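You operate a simulated robot arm through the tools that you are given. There is no shell and no other tool.

You are at the controls of a simulated robot arm. One attempt, no reset.

JOB
Run the motor from socket 1 at 100 % load, then shut down.
Fine: stop it before the power goes off; the plug stays in.

Only the result counts: the job must be done as asked and must still hold three seconds after the hand-in. Knocking over, shifting, dropping, spilling or breaking anything else fails it.

ROBOT AND FRAMES
A 6-joint arm with a two-finger parallel gripper, fixed in place. Base frame: the origin is on the floor under the middle of its stand, x ahead of it, y to its left, z up. Lengths are in m, angles in degrees, forces in N, time in s.
With the tool pointing down near the work surface it reaches from about 0.3 to 0.66 m from the base axis. Its first joint turns from -115.0 to 115.0 degrees. Payload 3.43 kg.
The TCP is the grasp point between the finger pads, 0.034 m short of the fingertips. In the tool frame z runs along the fingers and y along their closing line. The gripper opens to 0.128 m. The fingers are 0.024 m wide and 0.012 m thick; the gripper's body (0.048 by 0.13 m) begins 0.096 m behind the TCP.
Orientation is told as [roll, pitch, yaw] about the base's x, y, z axes, in that order, counted from this pose: with the fingers straight down and closing along the base's y, the tool's x points along the base's -x, its y along +y and its z along -z.

CONTROLS
- The arm moves only by the tool move_arm. Its argument "commands" is a list of rows, each a list of 2 entries, a list of its own where there are three numbers: the shift along the base's x, y, z in m, then the turn, a rotation vector about the base's x, y, z in degrees. In form: [[[dx, dy, dz], [rx, ry, rz]], ...]. A call has 1 to 20 rows; each row is the pose to reach, as a shift and turn from the pose commanded when the call began. "grip" is the gripper command, from -1 (fully open) to 1 (shut), values between in proportion, set as the call begins (left out, the last holds). A row lasts 0.2 s, in which the tool goes at most 0.05 m and 8.6 degrees; a call with a longer step from one row to the next is refused whole, and so is a gripper value outside its range. Where a pose cannot be reached the arm comes as near as it can. A force on the tool above 40 N (or 10 N above the force at the start of the call, whichever is more), or a blocked arm, ends the call early, and 0.2 s more pass. Each finger travels about 0.153 m/s and halts on what it meets, pressing with about 35 N; the grip force reading is that of the motor and also rises with nothing between the fingers. The clock runs only during rows and for 0.2 s after the last one: add rows that repeat a pose to give the fingers time. It gives the time, the measured TCP pose, the force on the tool (base axes), the opening and the grip force at its end, in the units of the frame above (readings bear some noise), with the torque about the TCP (base axes, N m) and any sound that the robot's microphone picked up, and new pictures: "show" is both (left out), scene, wrist or none.
- Cameras (640 x 400 px; columns grow to the right, rows downward): "scene" is fixed at [0.0474, 0.4999, 1.5891]; the picture's right is [-0.97, -0.24, 0.00], its down [-0.12, 0.46, -0.88] and it looks along [0.21, -0.85, -0.48] (base axes); focal length 329 px, centre (320, 200). "wrist" rides on the gripper at [0.076, -0.011, -0.16] in the tool frame; the picture's right is [0.15, 0.99, 0.00], its down [-0.88, 0.13, -0.46] and it looks along [-0.45, 0.07, 0.89] (tool axes); focal length 234 px, centre (320, 200). There is no depth. A picture from a camera that has moved, and an enlarged one, comes with that camera's place and axes in the base frame and with its lens.
- slide_trunk(by): slides the trunk up (or, below 0, down) by that many m; the arm rides with it, the base frame stays. It gives what a move gives, with no picture.
- inspect(camera, box): a new picture of the part [left, top, right, bottom] of that camera's present view, enlarged. No time passes.
- sign_off(): hands the job in; it is judged then, once.

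Nothing tells you positions but the pictures and the camera data. Unless the task says otherwise, let go and move clear before handing in.

The tools are called as a command line: name --argument value ..., lists and objects as JSON in quotes. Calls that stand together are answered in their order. move_arm: Moves the arm, as the interface text tells. Its arguments: {"type":"object","properties":{"commands":{"type":"array","items":{"type":"array"}},"grip":{"type":"number"},"show":{"type":"string","enum":["both","scene","wrist","none"]}},"required":["commands"]} The other tools are called the same way: slide_trunk (by) moves the trunk up or down; inspect (camera, box) takes an enlarged picture of a part of a camera's view; sign_off () hands the job in.

At the start:

```text
clock: 0.0
eef_pos: [0.2221, -0.3835, 1.2394]
tool_rot: [0.0, 0.1, -0.1]
contact_force: [-0.7, -0.2, -1.1]
moment: [0.0, 0.02, 0.01]
gripper_width: 0.1281
grasp_force: 0.0
trunk travel left (down, up): [-0.925, 0.065]
```

scene: 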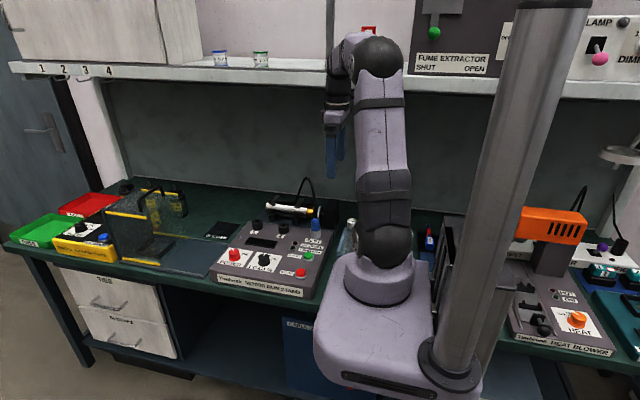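
wrist: 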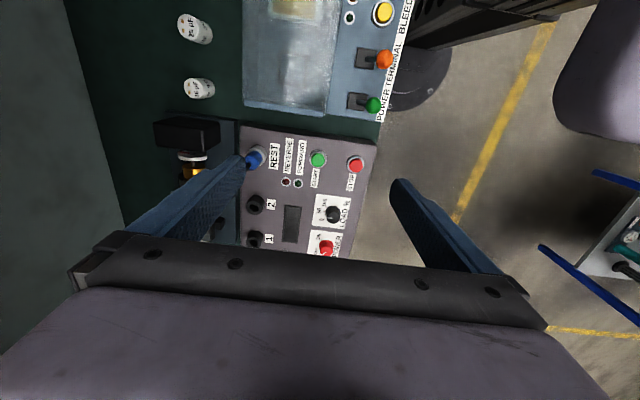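

I see a workbench with a "motor run stand" panel in the middle (red knob, black load knob, green start, red stop, blue plug at REST, sockets 1 and 2). First I'll enlarge the views to read the labels.

inspect --camera "scene" --box '[200, 180, 360, 300]'

inspect --camera "wrist" --box '[220, 110, 400, 270]'

```text
3.33 times, centred on (280, 240) of scene
camera zoom: at [0.0474, 0.4999, 1.5891], right [-0.97, -0.24, 0.0], down [-0.12, 0.46, -0.88], along [0.21, -0.85, -0.48], focal length 1098 px, centre (453, 67)
```

zoom: 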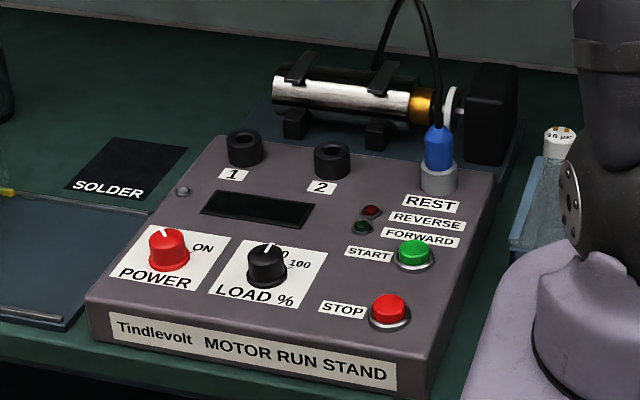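

```text
2.50 times, centred on (310, 190) of wrist
camera zoom: at [0.1465, -0.3959, 1.3985], right [-0.15, 0.99, 0.0], down [0.88, 0.13, 0.46], along [0.45, 0.07, -0.89], focal length 585 px, centre (345, 225)
```

zoom: 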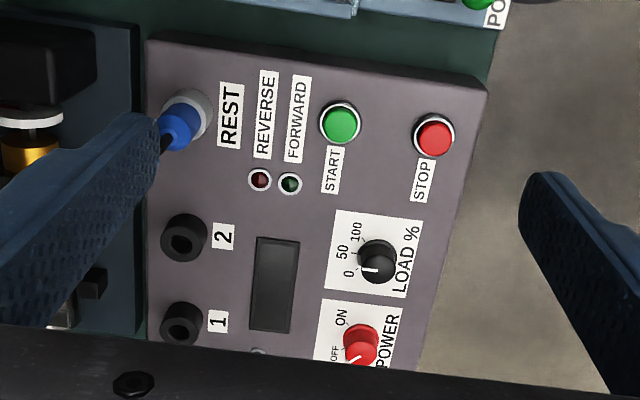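

I have the controls triangulated at: START ≈ (0.307,-0.376,0.87), STOP ≈ (0.307,-0.286,0.87), LOAD ≈ (0.447,-0.315,0.87), POWER ≈ (0.557,-0.314,0.87), socket 1 ≈ (0.549,-0.511,0.89), plug at REST ≈ (0.32,-0.514,0.93). Next I take a closer look at the plug and cable, and move the wrist camera for a better view of the panel.

inspect --camera "scene" --box '[260, 160, 360, 240]'

inspect --camera "scene" --box '[215, 230, 315, 300]'

move_arm --commands '[[[0.045, 0, 0], [0, 0, 0]], [[0.09, 0, 0], [0, 0, 0]], [[0.13, 0, 0], [0, 0, 0]], [[0.13, 0, 0], [0, 0, 0]]]' --show "both"

```text
5.00 times, centred on (310, 200) of scene
camera zoom: at [0.0474, 0.4999, 1.5891], right [-0.97, -0.24, 0.0], down [-0.12, 0.46, -0.88], along [0.21, -0.85, -0.48], focal length 1646 px, centre (370, 200)
```

zoom: 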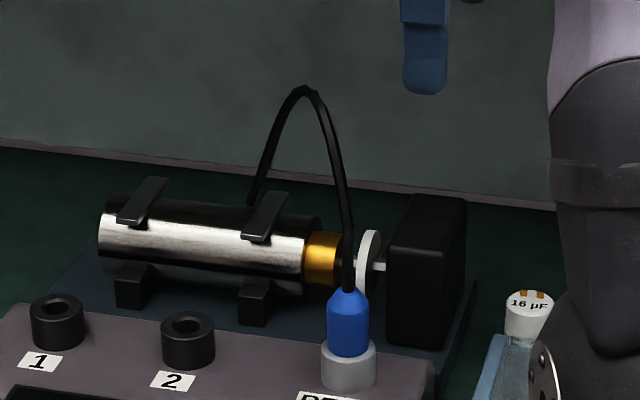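

```text
5.71 times, centred on (265, 265) of scene
camera zoom: at [0.0474, 0.4999, 1.5891], right [-0.97, -0.24, 0.0], down [-0.12, 0.46, -0.88], along [0.21, -0.85, -0.48], focal length 1881 px, centre (634, -171)
```

zoom: 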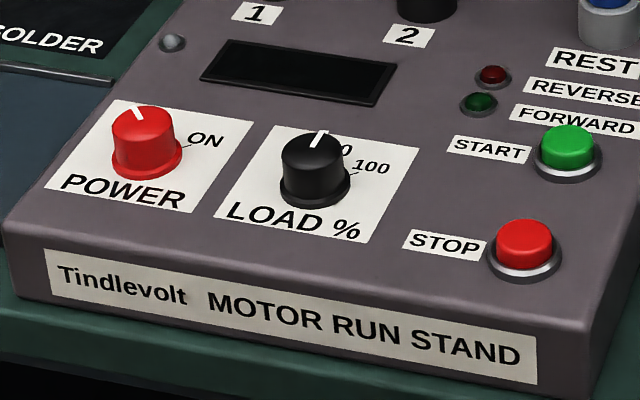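

```text
clock: 1.0
eef_pos: [0.3485, -0.3845, 1.2372]
tool_rot: [-0.1, 0.0, 0.0]
contact_force: [-0.9, 0.0, -0.1]
moment: [0.03, -0.01, 0.03]
gripper_width: 0.1281
grasp_force: 0.0
trunk travel left (down, up): [-0.925, 0.065]
camera wrist: at [0.2738, -0.3965, 1.397], right [-0.15, 0.99, 0.0], down [0.88, 0.13, 0.46], along [0.45, 0.07, -0.89], focal length 234 px, centre (320, 200)
```

scene: 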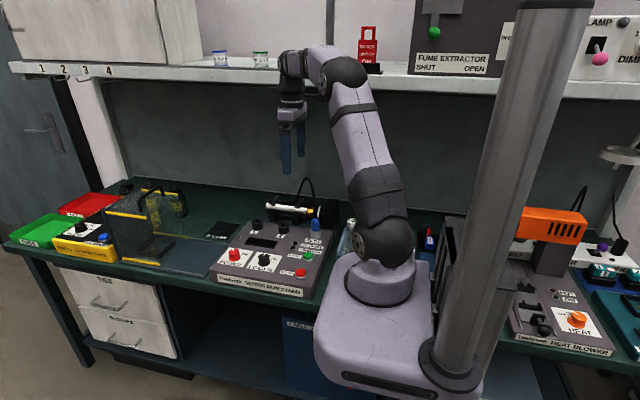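
wrist: 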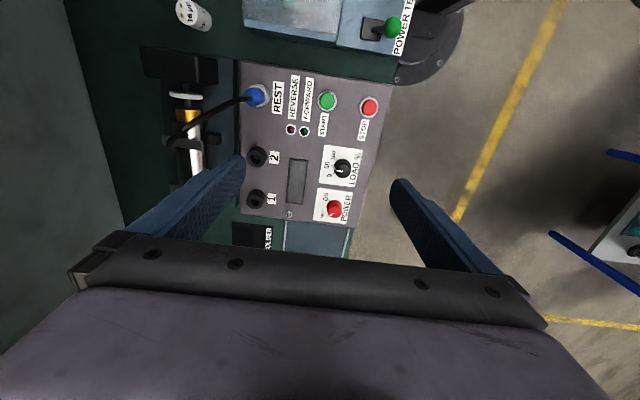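

inspect --camera "wrist" --box '[230, 70, 390, 230]'

inspect --camera "wrist" --box '[310, 140, 380, 220]'

inspect --camera "wrist" --box '[150, 60, 310, 170]'

```text
2.50 times, centred on (310, 150) of wrist
camera zoom: at [0.2738, -0.3965, 1.397], right [-0.15, 0.99, 0.0], down [0.88, 0.13, 0.46], along [0.45, 0.07, -0.89], focal length 585 px, centre (345, 325)
```

zoom: 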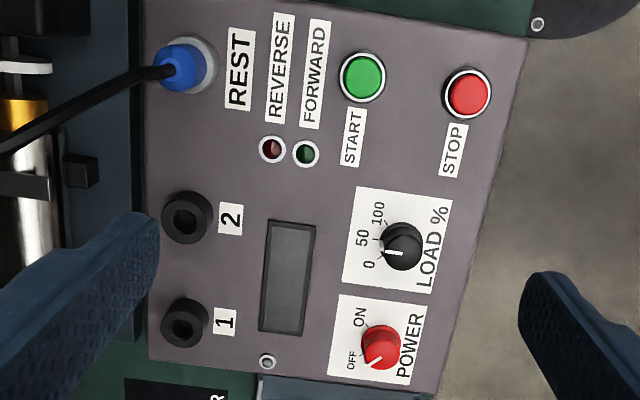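

```text
5.00 times, centred on (345, 180) of wrist
camera zoom: at [0.2738, -0.3965, 1.397], right [-0.15, 0.99, 0.0], down [0.88, 0.13, 0.46], along [0.45, 0.07, -0.89], focal length 1171 px, centre (195, 300)
```

zoom: 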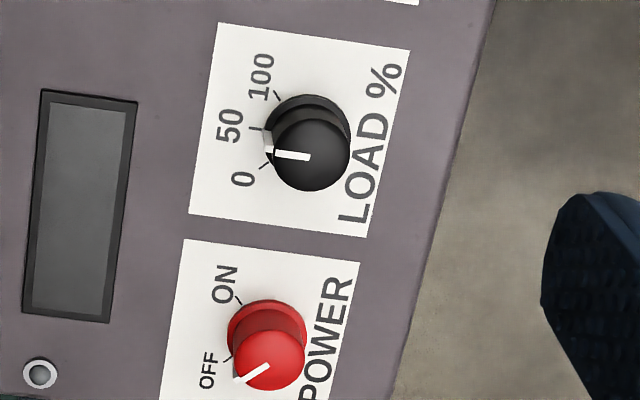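

```text
3.64 times, centred on (230, 115) of wrist
camera zoom: at [0.2738, -0.3965, 1.397], right [-0.15, 0.99, 0.0], down [0.88, 0.13, 0.46], along [0.45, 0.07, -0.89], focal length 852 px, centre (647, 509)
```

zoom: 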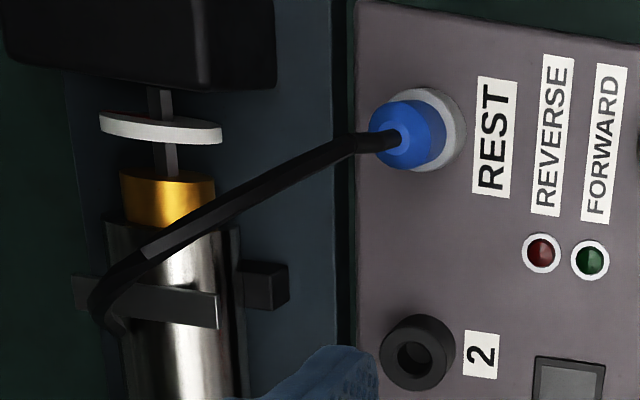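

The LOAD knob pointer now looks to be near 50, POWER is OFF, the panel surface is at z≈0.858 and the knob tops are at about 0.887. Socket 1 is about 0.75 m from the base axis, so before committing to a plan I'll test the reach by moving above it, at a safe height.

move_arm --commands '[[[0.03, -0.018, -0.027], [0, 0, 0]], [[0.06, -0.036, -0.053], [0, 0, 0]], [[0.09, -0.054, -0.08], [0, 0, 0]], [[0.12, -0.072, -0.107], [0, 0, 0]], [[0.15, -0.09, -0.134], [0, 0, 0]], [[0.175, -0.108, -0.16], [0, 0, 0]], [[0.2, -0.1265, -0.187], [0, 0, 0]], [[0.2, -0.1265, -0.187], [0, 0, 0]]]' --show "both"

```text
clock: 2.8
eef_pos: [0.4751, -0.4339, 1.0535]
tool_rot: [0.0, 0.0, 0.1]
contact_force: [0.1, 0.6, -0.4]
moment: [0.02, 0.05, -0.02]
gripper_width: 0.1281
grasp_force: 0.0
out of reach, approached as far as the arm can: row 4, 5, 6, 7, 8
trunk travel left (down, up): [-0.925, 0.065]
camera wrist: at [0.401, -0.4469, 1.2133], right [-0.15, 0.99, 0.0], down [0.88, 0.13, 0.46], along [0.45, 0.07, -0.89], focal length 234 px, centre (320, 200)
```

scene: 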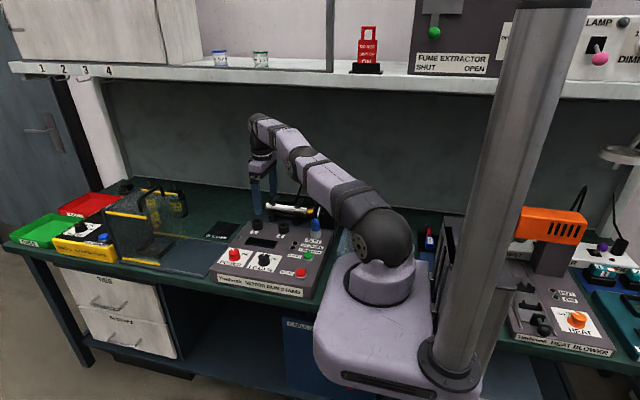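
wrist: 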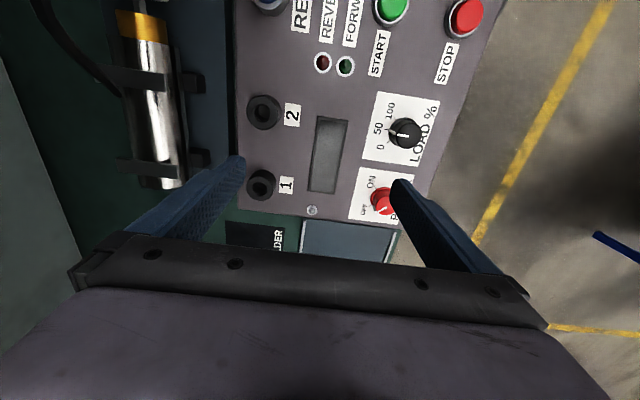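

With the tool vertical, reach tops out at about 0.643 m from the axis, so socket 1 needs the tool tilted outward so the wrist stays closer in. I back off first and check which reference pose the shifts count from.

move_arm --commands '[[[-0.04, 0.02, 0.02], [0, 0, 0]], [[-0.08, 0.04, 0.04], [0, 0, 0]], [[-0.12, 0.06, 0.06], [0, 0, 0]], [[-0.12, 0.06, 0.06], [0, 0, 0]]]' --show "none"

```text
clock: 3.8
eef_pos: [0.3597, -0.3725, 1.1124]
tool_rot: [0.0, 0.1, 0.0]
contact_force: [0.9, -0.9, -0.8]
moment: [0.03, 0.03, 0.0]
gripper_width: 0.1281
grasp_force: 0.1
trunk travel left (down, up): [-0.925, 0.065]
```

move_arm --commands '[[[-0.00875, -0.011, -0.0], [-1.83, -3.17, -7.35]], [[-0.0175, -0.022, -0.0], [-3.66, -6.34, -14.69]], [[-0.026, -0.033, -0.0], [-5.49, -9.51, -22.04]], [[-0.035, -0.044, -0.0], [-7.33, -12.69, -29.39]], [[-0.044, -0.055, -0.0], [-9.16, -15.86, -36.73]], [[-0.0525, -0.066, -0.02], [-10.99, -19.03, -44.08]], [[-0.061, -0.077, -0.04], [-12.82, -22.2, -51.42]], [[-0.07, -0.0885, -0.057], [-14.65, -25.37, -58.77]], [[-0.07, -0.0885, -0.057], [-14.65, -25.37, -58.77]]]' --show "both"

```text
clock: 5.8
eef_pos: [0.2832, -0.4562, 1.0562]
tool_rot: [0.0, -28.0, -60.2]
contact_force: [0.4, 0.4, 1.0]
moment: [0.01, 0.01, 0.01]
gripper_width: 0.1278
grasp_force: 0.0
trunk travel left (down, up): [-0.925, 0.065]
camera wrist: at [0.204, -0.3412, 1.1622], right [0.79, 0.6, -0.07], down [0.39, -0.42, 0.82], along [0.46, -0.67, -0.57], focal length 234 px, centre (320, 200)
```

scene: 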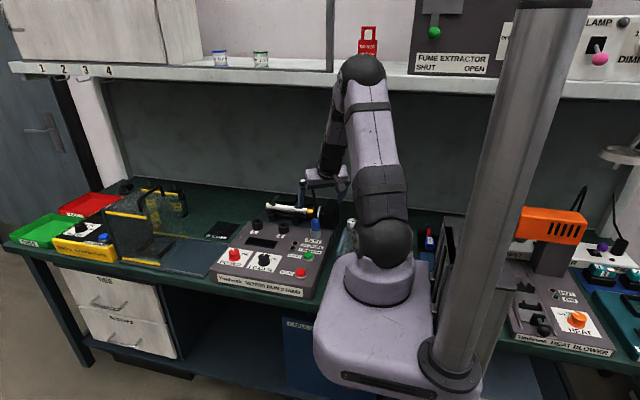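
wrist: 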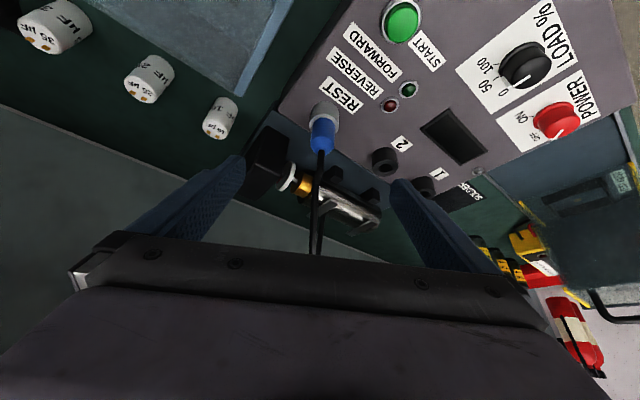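

inspect --camera "wrist" --box '[240, 80, 400, 270]'

inspect --camera "scene" --box '[270, 160, 360, 240]'

```text
2.11 times, centred on (320, 175) of wrist
camera zoom: at [0.204, -0.3412, 1.1622], right [0.79, 0.6, -0.07], down [0.39, -0.42, 0.82], along [0.46, -0.67, -0.57], focal length 493 px, centre (320, 253)
```

zoom: 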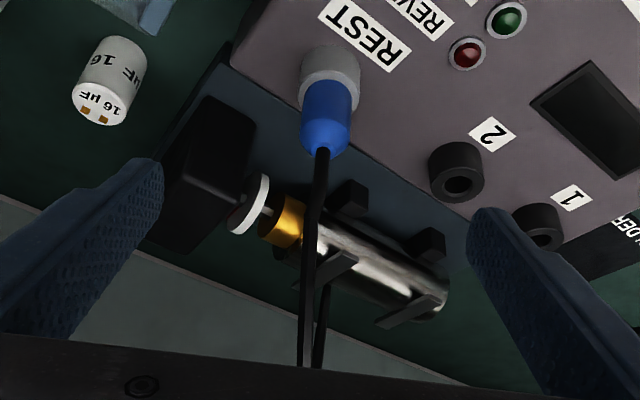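

```text
5.00 times, centred on (315, 200) of scene
camera zoom: at [0.0474, 0.4999, 1.5891], right [-0.97, -0.24, 0.0], down [-0.12, 0.46, -0.88], along [0.21, -0.85, -0.48], focal length 1646 px, centre (345, 200)
```

zoom: 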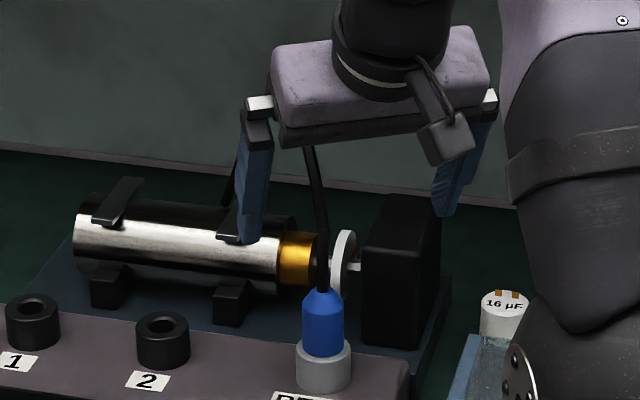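

I place the plug axis at about (0.320,-0.515), its body spanning z≈0.890–0.938 and its holder top at 0.890. I narrow the fingers and come in along the tilted tool axis, stopping short to check alignment.

move_arm --commands '[[[0.0067, -0.01, -0.0244], [0, 0, 0]], [[0.0134, -0.02, -0.0488], [0, 0, 0]], [[0.0202, -0.0301, -0.0732], [0, 0, 0]], [[0.0202, -0.0301, -0.0732], [0, 0, 0]], [[0.0202, -0.0301, -0.0732], [0, 0, 0]]]' --grip -0.1 --show "both"

```text
clock: 7.0
eef_pos: [0.3055, -0.4882, 0.9836]
tool_rot: [0.0, -27.9, -60.1]
contact_force: [0.0, 0.2, -0.3]
moment: [-0.01, -0.04, 0.03]
gripper_width: 0.0706
grasp_force: 0.0
trunk travel left (down, up): [-0.925, 0.065]
camera wrist: at [0.2252, -0.3732, 1.0886], right [0.79, 0.61, -0.07], down [0.39, -0.42, 0.82], along [0.47, -0.67, -0.57], focal length 234 px, centre (320, 200)
```

scene: 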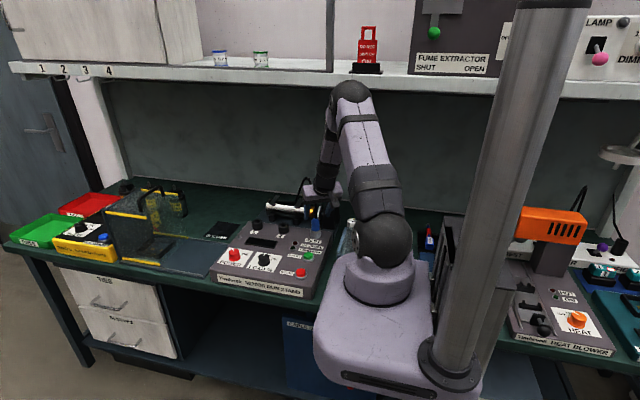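
wrist: 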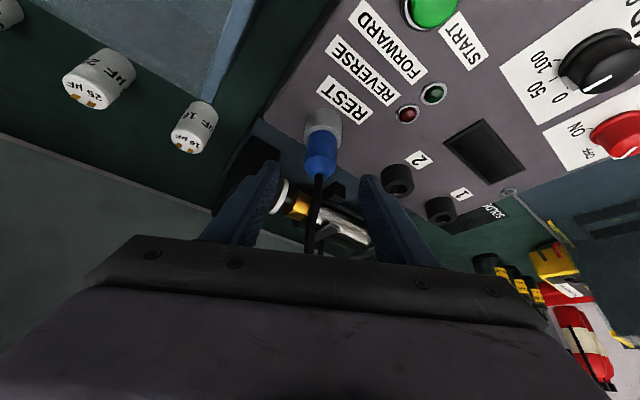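

inspect --camera "wrist" --box '[220, 90, 420, 270]'

inspect --camera "scene" --box '[290, 180, 350, 240]'

```text
2.22 times, centred on (320, 180) of wrist
camera zoom: at [0.2252, -0.3732, 1.0886], right [0.79, 0.61, -0.07], down [0.39, -0.42, 0.82], along [0.47, -0.67, -0.57], focal length 520 px, centre (320, 244)
```

zoom: 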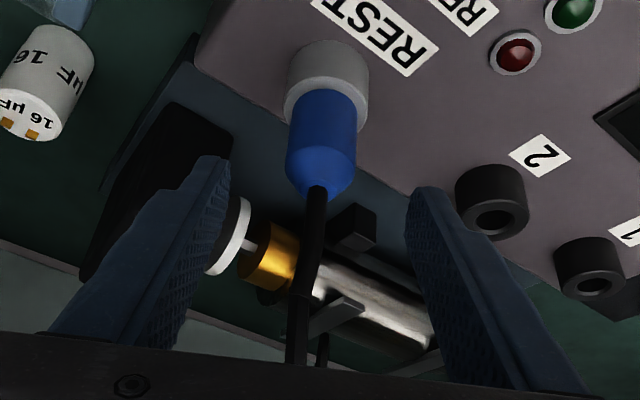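

```text
6.67 times, centred on (320, 210) of scene
camera zoom: at [0.0474, 0.4999, 1.5891], right [-0.97, -0.24, 0.0], down [-0.12, 0.46, -0.88], along [0.21, -0.85, -0.48], focal length 2195 px, centre (320, 133)
```

zoom: 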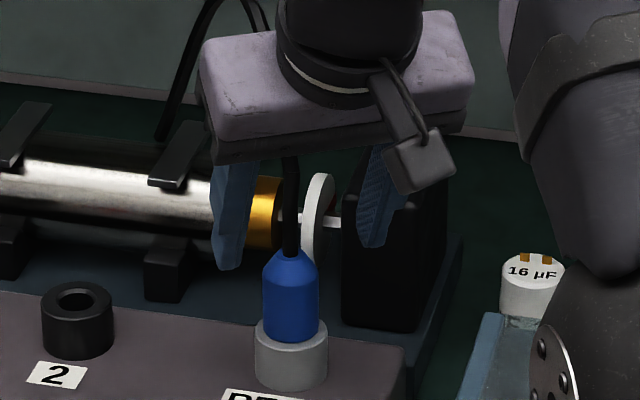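

move_arm --commands '[[[0.0042, -0.0076, -0.0178], [0, 0, 0]], [[0.0084, -0.0152, -0.0356], [0, 0, 0]], [[0.0125, -0.0228, -0.0523], [0, 0, 0]], [[0.0125, -0.0228, -0.0523], [0, 0, 0]]]' --show "both"

```text
clock: 8.0
eef_pos: [0.3181, -0.511, 0.9296]
tool_rot: [0.0, -28.0, -60.0]
contact_force: [0.2, -0.4, -0.3]
moment: [0.02, -0.01, -0.01]
gripper_width: 0.0705
grasp_force: 0.0
trunk travel left (down, up): [-0.925, 0.065]
camera wrist: at [0.2386, -0.3952, 1.0354], right [0.79, 0.61, -0.07], down [0.39, -0.42, 0.82], along [0.47, -0.67, -0.57], focal length 234 px, centre (320, 200)
```

scene: 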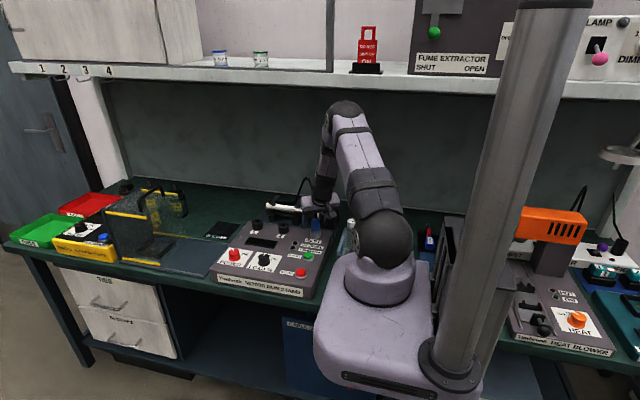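
wrist: 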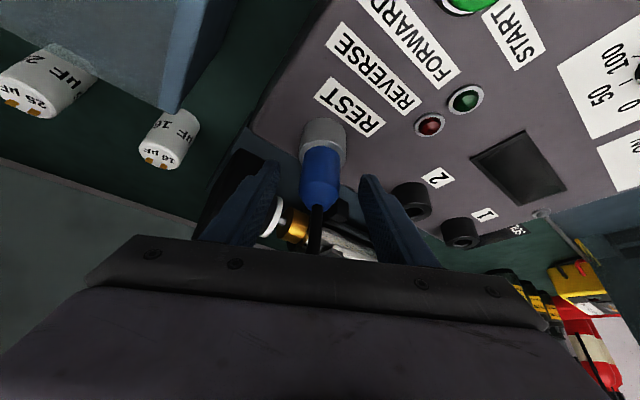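

inspect --camera "wrist" --box '[240, 100, 400, 250]'

inspect --camera "scene" --box '[290, 190, 350, 240]'

```text
2.67 times, centred on (320, 175) of wrist
camera zoom: at [0.2386, -0.3952, 1.0354], right [0.79, 0.61, -0.07], down [0.39, -0.42, 0.82], along [0.47, -0.67, -0.57], focal length 624 px, centre (320, 267)
```

zoom: 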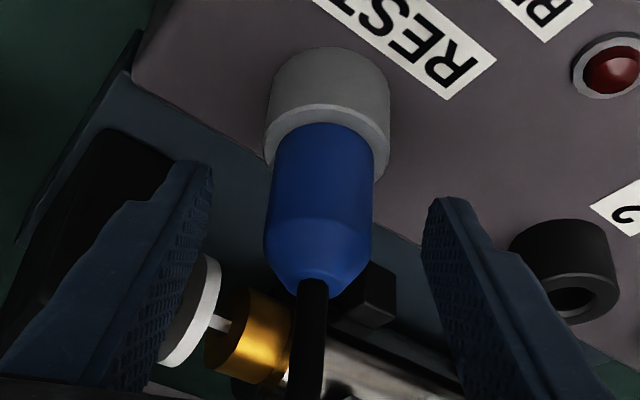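

```text
8.00 times, centred on (320, 215) of scene
camera zoom: at [0.0474, 0.4999, 1.5891], right [-0.97, -0.24, 0.0], down [-0.12, 0.46, -0.88], along [0.21, -0.85, -0.48], focal length 2634 px, centre (320, 80)
```

zoom: 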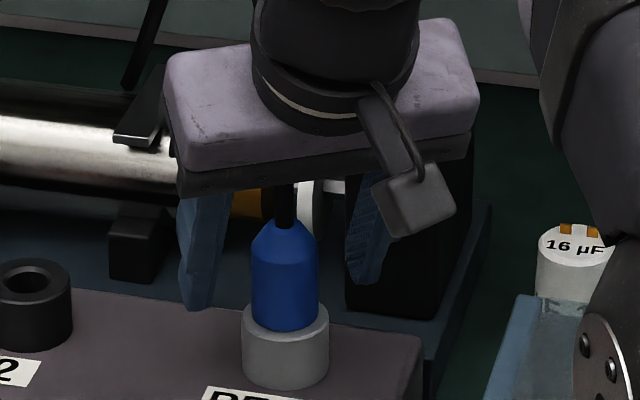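

The fingers straddle the plug symmetrically, with the tips just above the holder ring. Closing now.

move_arm --commands '[[[0, 0, 0], [0, 0, 0]], [[0, 0, 0], [0, 0, 0]], [[0, 0, 0], [0, 0, 0]], [[0, 0, 0], [0, 0, 0]]]' --grip 1 --show "both"

```text
clock: 9.0
eef_pos: [0.319, -0.51, 0.9304]
tool_rot: [0.0, -28.0, -60.0]
contact_force: [0.2, 0.1, 0.4]
moment: [-0.05, 0.02, -0.01]
gripper_width: 0.0305
grasp_force: 34.9
trunk travel left (down, up): [-0.925, 0.065]
camera wrist: at [0.2387, -0.3953, 1.0353], right [0.79, 0.61, -0.07], down [0.39, -0.42, 0.82], along [0.47, -0.67, -0.57], focal length 234 px, centre (320, 200)
```

scene: 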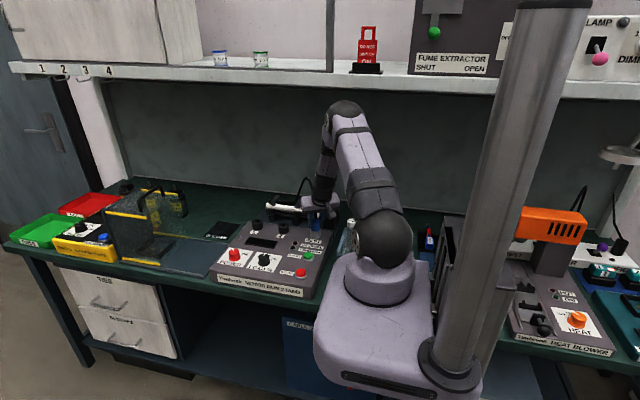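
wrist: 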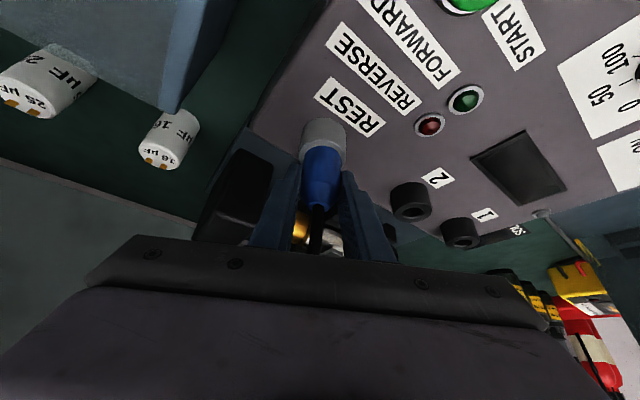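

Gripped: 0.0305 m wide with 35 N. I lift the plug straight up out of the holder.

move_arm --commands '[[[0, 0, 0.01], [0, 0, 0]], [[0, 0, 0.025], [0, 0, 0]], [[0, 0, 0.045], [0, 0, 0]], [[0, 0, 0.065], [0, 0, 0]], [[0, 0, 0.08], [0, 0, 0]], [[0, 0, 0.08], [0, 0, 0]]]' --show "both"

```text
clock: 10.4
eef_pos: [0.3177, -0.5114, 1.01]
tool_rot: [0.0, -27.9, -60.0]
contact_force: [0.2, 0.0, 0.2]
moment: [-0.02, -0.01, -0.02]
gripper_width: 0.0308
grasp_force: 35.1
trunk travel left (down, up): [-0.925, 0.065]
camera wrist: at [0.2381, -0.3963, 1.1159], right [0.79, 0.61, -0.07], down [0.39, -0.42, 0.82], along [0.47, -0.67, -0.57], focal length 234 px, centre (320, 200)
```

scene: 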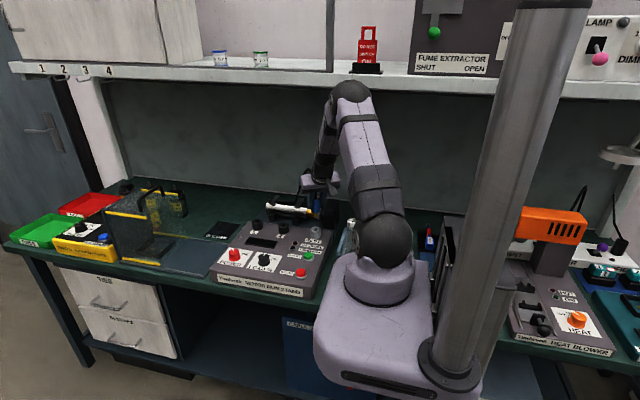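
wrist: 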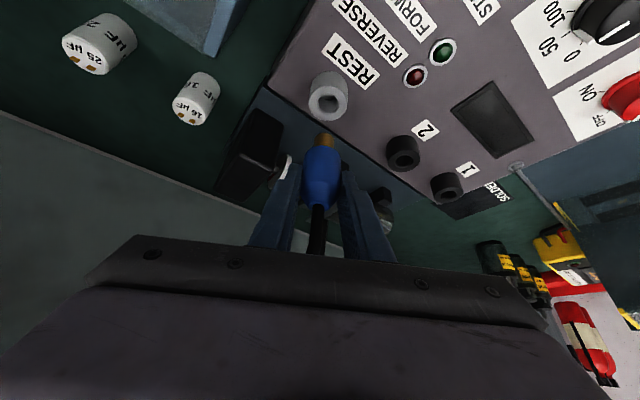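

inspect --camera "scene" --box '[240, 170, 350, 250]'

inspect --camera "wrist" --box '[240, 50, 500, 250]'

```text
5.00 times, centred on (295, 210) of scene
camera zoom: at [0.0474, 0.4999, 1.5891], right [-0.97, -0.24, 0.0], down [-0.12, 0.46, -0.88], along [0.21, -0.85, -0.48], focal length 1646 px, centre (445, 150)
```

zoom: 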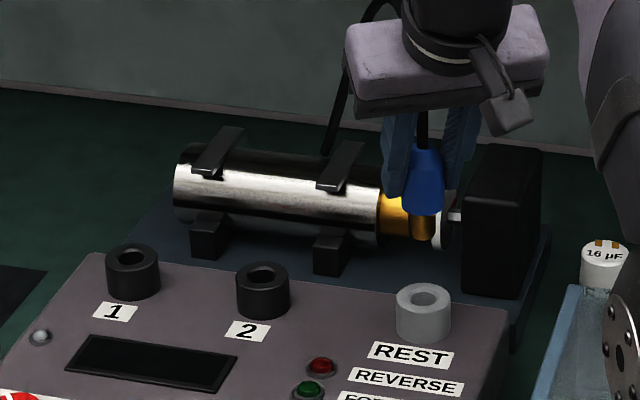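

```text
2.00 times, centred on (370, 150) of wrist
camera zoom: at [0.2381, -0.3963, 1.1159], right [0.79, 0.61, -0.07], down [0.39, -0.42, 0.82], along [0.47, -0.67, -0.57], focal length 468 px, centre (220, 300)
```

zoom: 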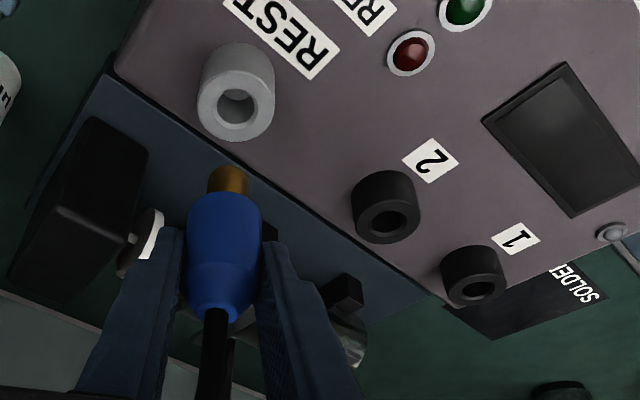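

The plug came out cleanly; it has a brass pin about 23 mm long. Socket 1 lies about 0.236 m in +x from REST at the same y, so I carry the plug there at this height.

move_arm --commands '[[[0.03, 0, 0], [0, 0, 0]], [[0.065, 0, 0], [0, 0, 0]], [[0.1, 0, 0], [0, 0, 0]], [[0.135, 0, 0], [0, 0, 0]], [[0.17, 0, 0], [0, 0, 0]], [[0.205, 0, 0], [0, 0, 0]], [[0.236, 0, 0], [0, 0, 0]], [[0.236, 0, 0], [0, 0, 0]]]' --show "both"

```text
clock: 12.2
eef_pos: [0.5516, -0.5092, 1.0135]
tool_rot: [-0.1, -28.0, -60.0]
contact_force: [-0.3, 0.5, -0.2]
moment: [0.01, -0.01, -0.01]
gripper_width: 0.0305
grasp_force: 34.9
trunk travel left (down, up): [-0.925, 0.065]
camera wrist: at [0.4727, -0.3936, 1.1184], right [0.79, 0.61, -0.07], down [0.39, -0.42, 0.82], along [0.47, -0.67, -0.57], focal length 234 px, centre (320, 200)
```

scene: 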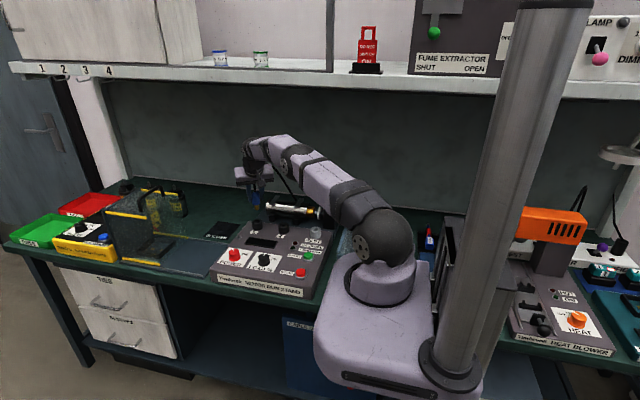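
wrist: 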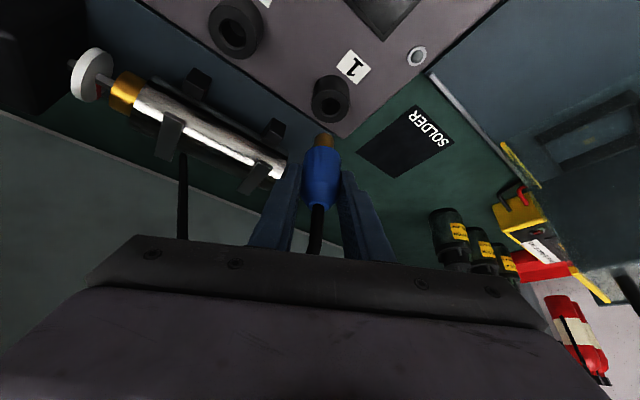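

inspect --camera "wrist" --box '[240, 50, 500, 250]'

inspect --camera "scene" --box '[200, 150, 310, 240]'

```text
2.00 times, centred on (370, 150) of wrist
camera zoom: at [0.4727, -0.3936, 1.1184], right [0.79, 0.61, -0.07], down [0.39, -0.42, 0.82], along [0.47, -0.67, -0.57], focal length 468 px, centre (220, 300)
```

zoom: 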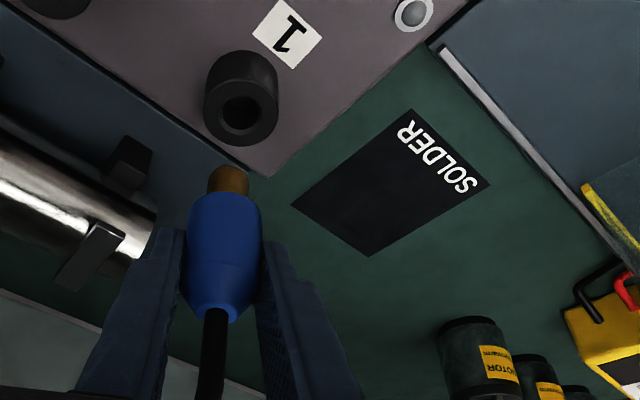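

```text
4.44 times, centred on (255, 195) of scene
camera zoom: at [0.0474, 0.4999, 1.5891], right [-0.97, -0.24, 0.0], down [-0.12, 0.46, -0.88], along [0.21, -0.85, -0.48], focal length 1463 px, centre (609, 222)
```

zoom: 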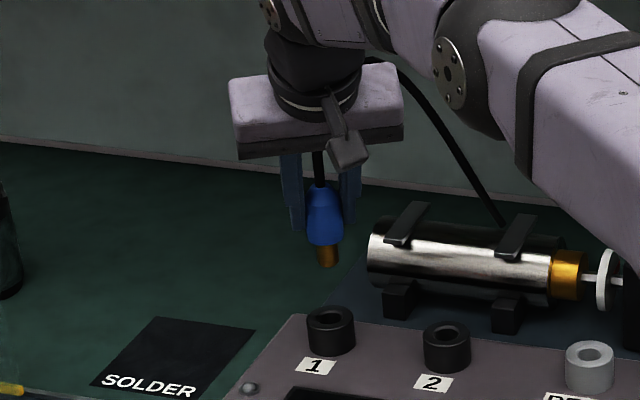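

The plug hangs nearly over socket 1. Comparing pixels with the REST view, it needs about +5 mm in x and −3 mm in y, so I correct that, lower partway, and check again.

move_arm --commands '[[[0.0053, -0.0031, 0.0], [0, 0, 0]], [[0.0053, -0.0031, -0.015], [0, 0, 0]], [[0.0053, -0.0031, -0.035], [0, 0, 0]], [[0.0053, -0.0031, -0.035], [0, 0, 0]], [[0.0053, -0.0031, -0.035], [0, 0, 0]]]' --show "both"

```text
clock: 13.4
eef_pos: [0.5584, -0.5146, 0.9756]
tool_rot: [0.0, -28.1, -59.9]
contact_force: [-0.2, 0.1, -1.5]
moment: [-0.03, -0.01, 0.0]
gripper_width: 0.0305
grasp_force: 35.0
trunk travel left (down, up): [-0.925, 0.065]
camera wrist: at [0.478, -0.3983, 1.0812], right [0.79, 0.61, -0.07], down [0.39, -0.42, 0.82], along [0.47, -0.67, -0.57], focal length 234 px, centre (320, 200)
```

scene: 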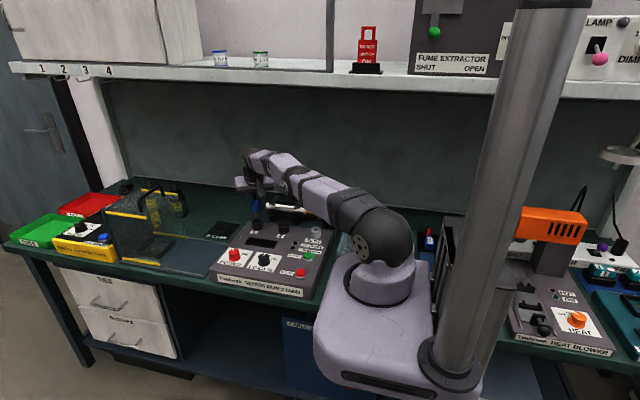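
wrist: 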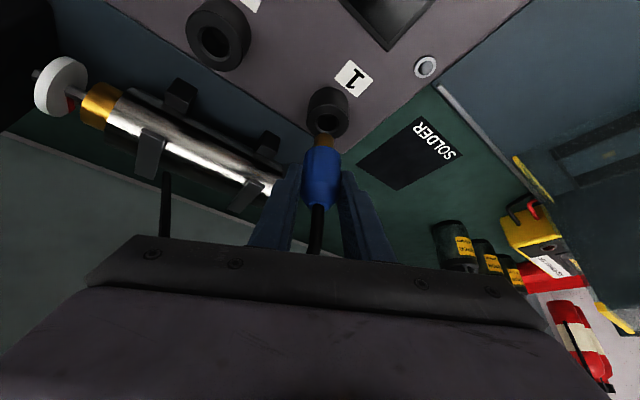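

inspect --camera "wrist" --box '[280, 70, 380, 190]'

inspect --camera "scene" --box '[225, 170, 305, 245]'

```text
3.33 times, centred on (330, 130) of wrist
camera zoom: at [0.478, -0.3983, 1.0812], right [0.79, 0.61, -0.07], down [0.39, -0.42, 0.82], along [0.47, -0.67, -0.57], focal length 781 px, centre (287, 433)
```

zoom: 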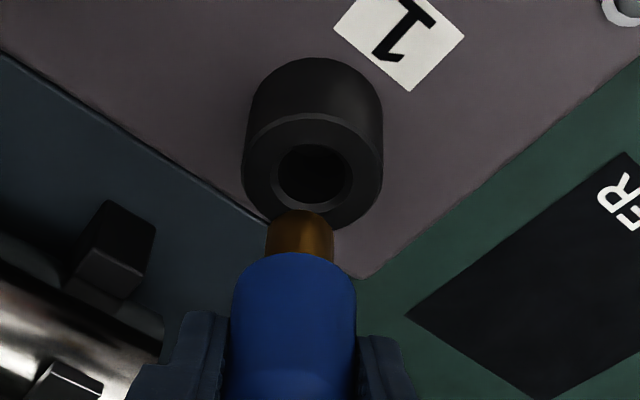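

```text
5.33 times, centred on (265, 208) of scene
camera zoom: at [0.0474, 0.4999, 1.5891], right [-0.97, -0.24, 0.0], down [-0.12, 0.46, -0.88], along [0.21, -0.85, -0.48], focal length 1756 px, centre (613, 160)
```

zoom: 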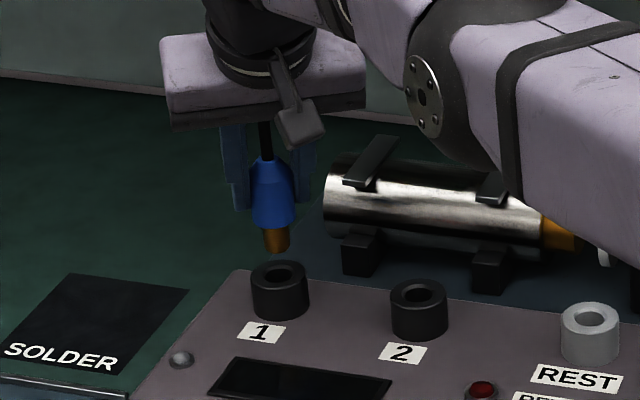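

inspect --camera "scene" --box '[246, 195, 286, 235]'

inspect --camera "scene" --box '[266, 205, 346, 245]'

```text
10.00 times, centred on (266, 215) of scene
camera zoom: at [0.0474, 0.4999, 1.5891], right [-0.97, -0.24, 0.0], down [-0.12, 0.46, -0.88], along [0.21, -0.85, -0.48], focal length 3292 px, centre (860, 50)
```

zoom: 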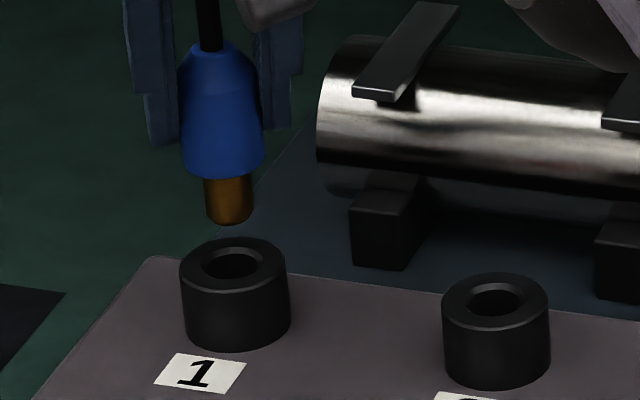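

```text
8.00 times, centred on (306, 225) of scene
camera zoom: at [0.0474, 0.4999, 1.5891], right [-0.97, -0.24, 0.0], down [-0.12, 0.46, -0.88], along [0.21, -0.85, -0.48], focal length 2634 px, centre (432, 0)
```

zoom: 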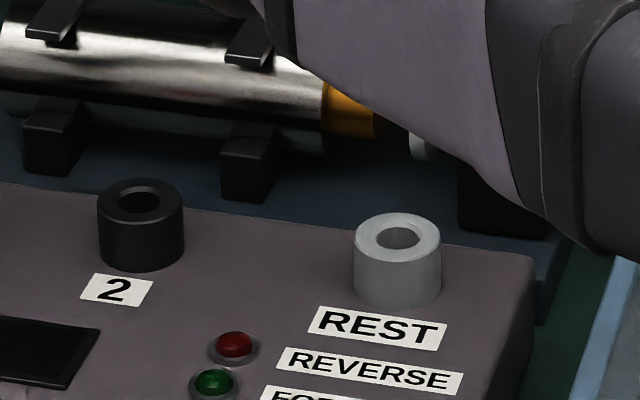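

The wrist view, the readings (socket y matches REST) and the scene view together say +4 mm in y. I apply that, come 10 mm lower, and check once more.

move_arm --commands '[[[0.0005, 0.0037, 0.0], [0, 0, 0]], [[0.0005, 0.0037, -0.01], [0, 0, 0]], [[0.0005, 0.0037, -0.01], [0, 0, 0]], [[0.0005, 0.0037, -0.01], [0, 0, 0]]]' --show "none"

inspect --camera "wrist" --box '[280, 70, 380, 190]'

inspect --camera "scene" --box '[246, 195, 286, 235]'

```text
clock: 14.4
eef_pos: [0.5597, -0.5113, 0.9654]
tool_rot: [0.0, -28.0, -60.0]
contact_force: [0.0, -0.8, -0.6]
moment: [-0.01, 0.04, 0.01]
gripper_width: 0.0306
grasp_force: 35.5
trunk travel left (down, up): [-0.925, 0.065]
```

```text
3.33 times, centred on (330, 130) of wrist
camera zoom: at [0.4796, -0.3946, 1.0703], right [0.79, 0.61, -0.07], down [0.39, -0.42, 0.82], along [0.47, -0.67, -0.57], focal length 781 px, centre (287, 433)
```

zoom: 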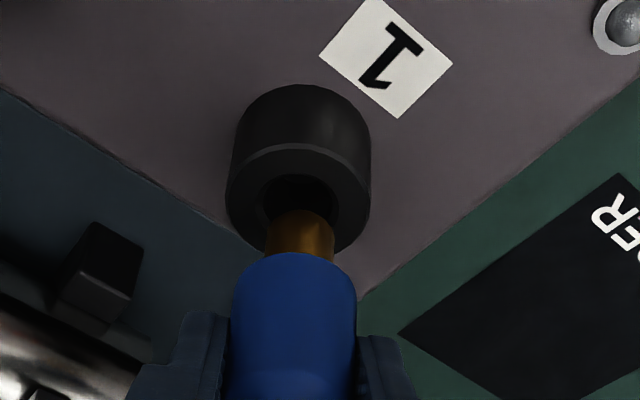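

```text
10.00 times, centred on (266, 215) of scene
camera zoom: at [0.0474, 0.4999, 1.5891], right [-0.97, -0.24, 0.0], down [-0.12, 0.46, -0.88], along [0.21, -0.85, -0.48], focal length 3292 px, centre (860, 50)
```

zoom: 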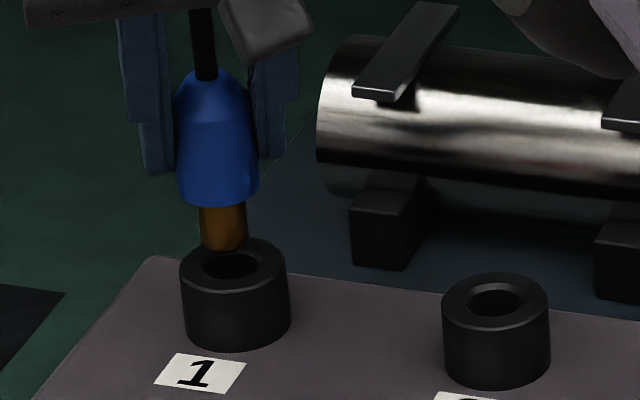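

Nearly aligned: the scene view suggests about 1.5 mm back in x. I apply that and descend gently while watching the force.

move_arm --commands '[[[-0.0016, 0.0003, 0.0], [0, 0, 0]], [[-0.0016, 0.0003, 0.0], [0, 0, 0]], [[-0.0016, 0.0003, -0.005], [0, 0, 0]], [[-0.0016, 0.0003, -0.009], [0, 0, 0]], [[-0.0016, 0.0003, -0.013], [0, 0, 0]], [[-0.0016, 0.0003, -0.016], [0, 0, 0]], [[-0.0016, 0.0003, -0.016], [0, 0, 0]]]' --show "none"

inspect --camera "wrist" --box '[280, 70, 380, 190]'

inspect --camera "scene" --box '[246, 195, 286, 235]'

```text
clock: 16.0
eef_pos: [0.558, -0.5111, 0.9498]
tool_rot: [0.0, -28.0, -60.0]
contact_force: [1.6, -0.9, 1.8]
moment: [-0.05, -0.08, -0.04]
gripper_width: 0.0308
grasp_force: 35.9
trunk travel left (down, up): [-0.925, 0.065]
```

```text
3.33 times, centred on (330, 130) of wrist
camera zoom: at [0.4775, -0.3946, 1.055], right [0.79, 0.61, -0.07], down [0.39, -0.42, 0.82], along [0.47, -0.67, -0.57], focal length 781 px, centre (287, 433)
```

zoom: 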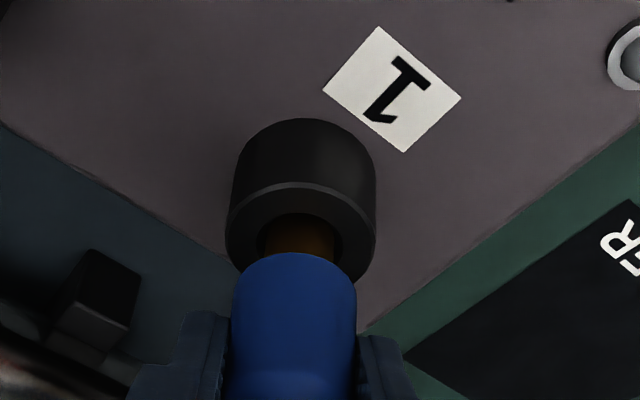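

```text
10.00 times, centred on (266, 215) of scene
camera zoom: at [0.0474, 0.4999, 1.5891], right [-0.97, -0.24, 0.0], down [-0.12, 0.46, -0.88], along [0.21, -0.85, -0.48], focal length 3292 px, centre (860, 50)
```

zoom: 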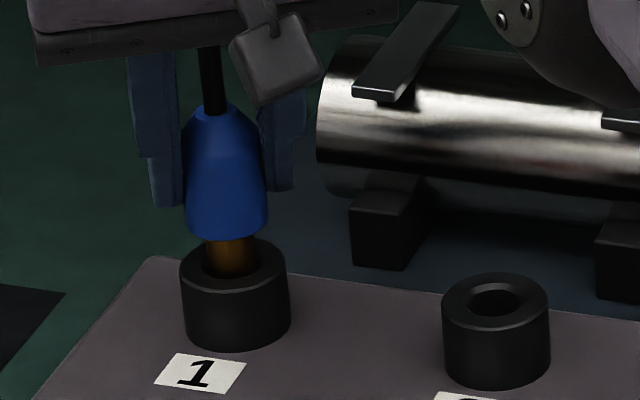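

The pin has entered the hole with only a couple of newtons of contact. I continue down to seat it.

move_arm --commands '[[[0, 0, -0.004], [0, 0, 0]], [[0, 0, -0.008], [0, 0, 0]], [[0, 0, -0.012], [0, 0, 0]], [[0, 0, -0.015], [0, 0, 0]], [[0, 0, -0.018], [0, 0, 0]], [[0, 0, -0.02], [0, 0, 0]], [[0, 0, -0.02], [0, 0, 0]]]' --show "none"

inspect --camera "wrist" --box '[260, 70, 420, 250]'

inspect --camera "scene" --box '[246, 195, 286, 235]'

```text
clock: 17.6
eef_pos: [0.5568, -0.5097, 0.9345]
tool_rot: [0.2, -28.6, -60.1]
contact_force: [8.0, -16.5, 8.1]
moment: [-0.82, -0.38, 0.04]
gripper_width: 0.0306
grasp_force: 35.1
out of reach, approached as far as the arm can: row 5, 6, 7
trunk travel left (down, up): [-0.925, 0.065]
```

```text
2.22 times, centred on (340, 160) of wrist
camera zoom: at [0.4761, -0.3932, 1.0382], right [0.79, 0.61, -0.07], down [0.39, -0.42, 0.82], along [0.47, -0.68, -0.56], focal length 520 px, centre (276, 289)
```

zoom: 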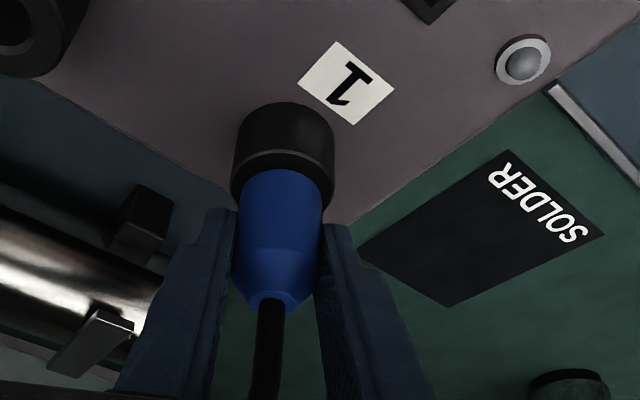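

```text
10.00 times, centred on (266, 215) of scene
camera zoom: at [0.0474, 0.4999, 1.5891], right [-0.97, -0.24, 0.0], down [-0.12, 0.46, -0.88], along [0.21, -0.85, -0.48], focal length 3292 px, centre (860, 50)
```

zoom: 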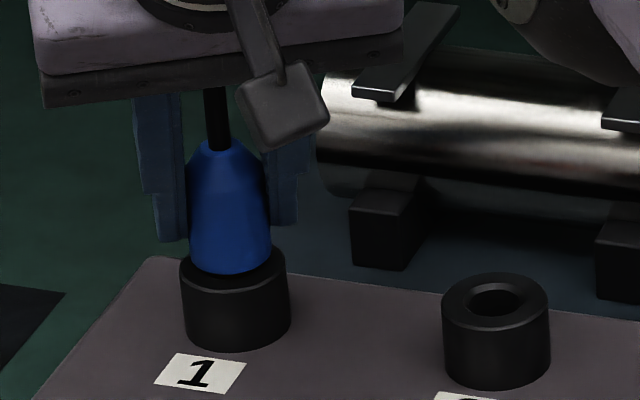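

The arm reached its limit about 4 mm short of full seating. The trunk carries the whole arm, so I use a small downward trunk slide to press the plug home.

slide_trunk --by -0.003

inspect --camera "scene" --box '[246, 195, 286, 235]'

```text
clock: 18.1
eef_pos: [0.5568, -0.5096, 0.9317]
tool_rot: [0.2, -28.6, -60.2]
contact_force: [5.8, -18.0, 10.5]
moment: [-0.8, -0.15, -0.01]
gripper_width: 0.0305
grasp_force: 35.1
trunk travel left (down, up): [-0.922, 0.068]
```

```text
10.00 times, centred on (266, 215) of scene
camera zoom: at [0.0474, 0.4999, 1.5891], right [-0.97, -0.24, 0.0], down [-0.12, 0.46, -0.88], along [0.21, -0.85, -0.48], focal length 3292 px, centre (860, 50)
```

zoom: 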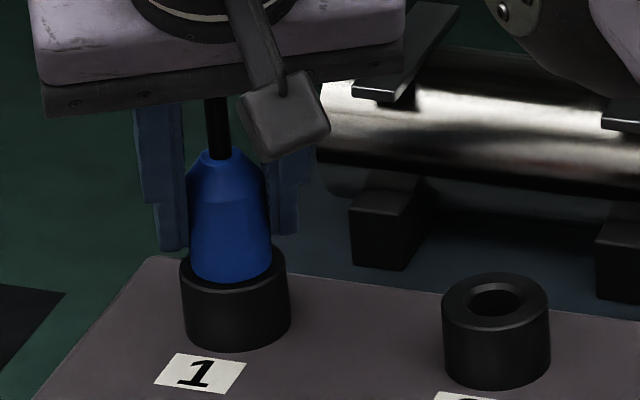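

slide_trunk --by -0.002

inspect --camera "scene" --box '[246, 195, 286, 235]'

```text
clock: 18.6
eef_pos: [0.5568, -0.5091, 0.9297]
tool_rot: [0.3, -28.7, -60.2]
contact_force: [2.2, -18.0, 14.6]
moment: [-0.76, -0.04, -0.05]
gripper_width: 0.0302
grasp_force: 34.9
trunk travel left (down, up): [-0.92, 0.07]
```

```text
10.00 times, centred on (266, 215) of scene
camera zoom: at [0.0474, 0.4999, 1.5891], right [-0.97, -0.24, 0.0], down [-0.12, 0.46, -0.88], along [0.21, -0.85, -0.48], focal length 3292 px, centre (860, 50)
```

zoom: 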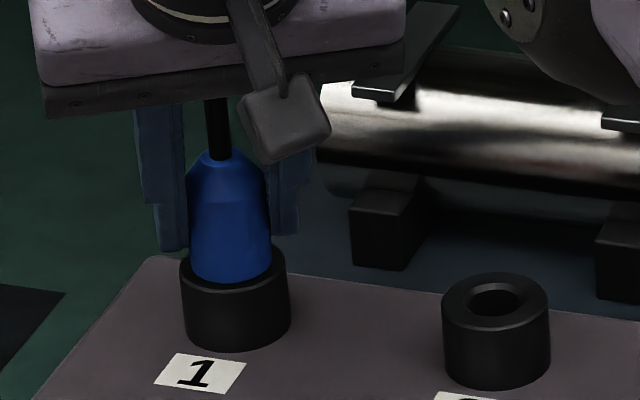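

slide_trunk --by -0.002

inspect --camera "scene" --box '[246, 195, 286, 235]'

inspect --camera "wrist" --box '[260, 70, 420, 250]'

```text
clock: 19.2
eef_pos: [0.5563, -0.5099, 0.9296]
tool_rot: [0.4, -28.8, -60.1]
contact_force: [0.7, -15.7, 18.6]
moment: [-0.69, 0.02, -0.05]
gripper_width: 0.0302
grasp_force: 34.9
trunk travel left (down, up): [-0.918, 0.072]
```

```text
10.00 times, centred on (266, 215) of scene
camera zoom: at [0.0474, 0.4999, 1.5891], right [-0.97, -0.24, 0.0], down [-0.12, 0.46, -0.88], along [0.21, -0.85, -0.48], focal length 3292 px, centre (860, 50)
```

zoom: 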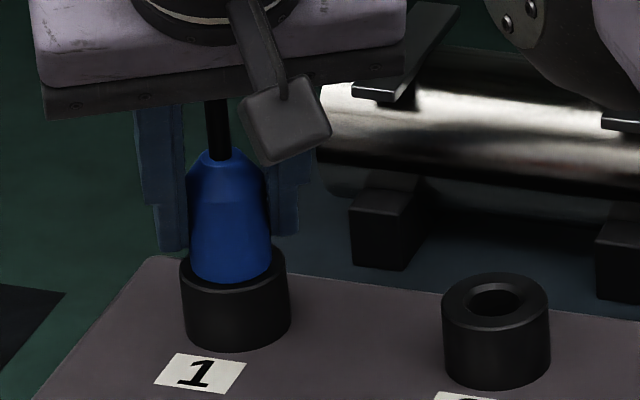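

```text
2.22 times, centred on (340, 160) of wrist
camera zoom: at [0.4753, -0.3921, 1.0335], right [0.79, 0.61, -0.07], down [0.39, -0.41, 0.82], along [0.47, -0.68, -0.56], focal length 520 px, centre (276, 289)
```

zoom: 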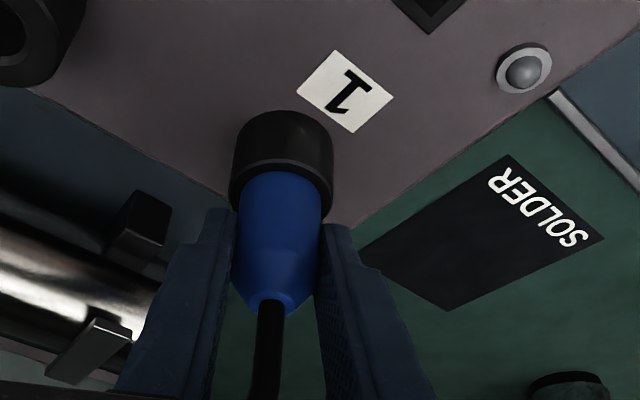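

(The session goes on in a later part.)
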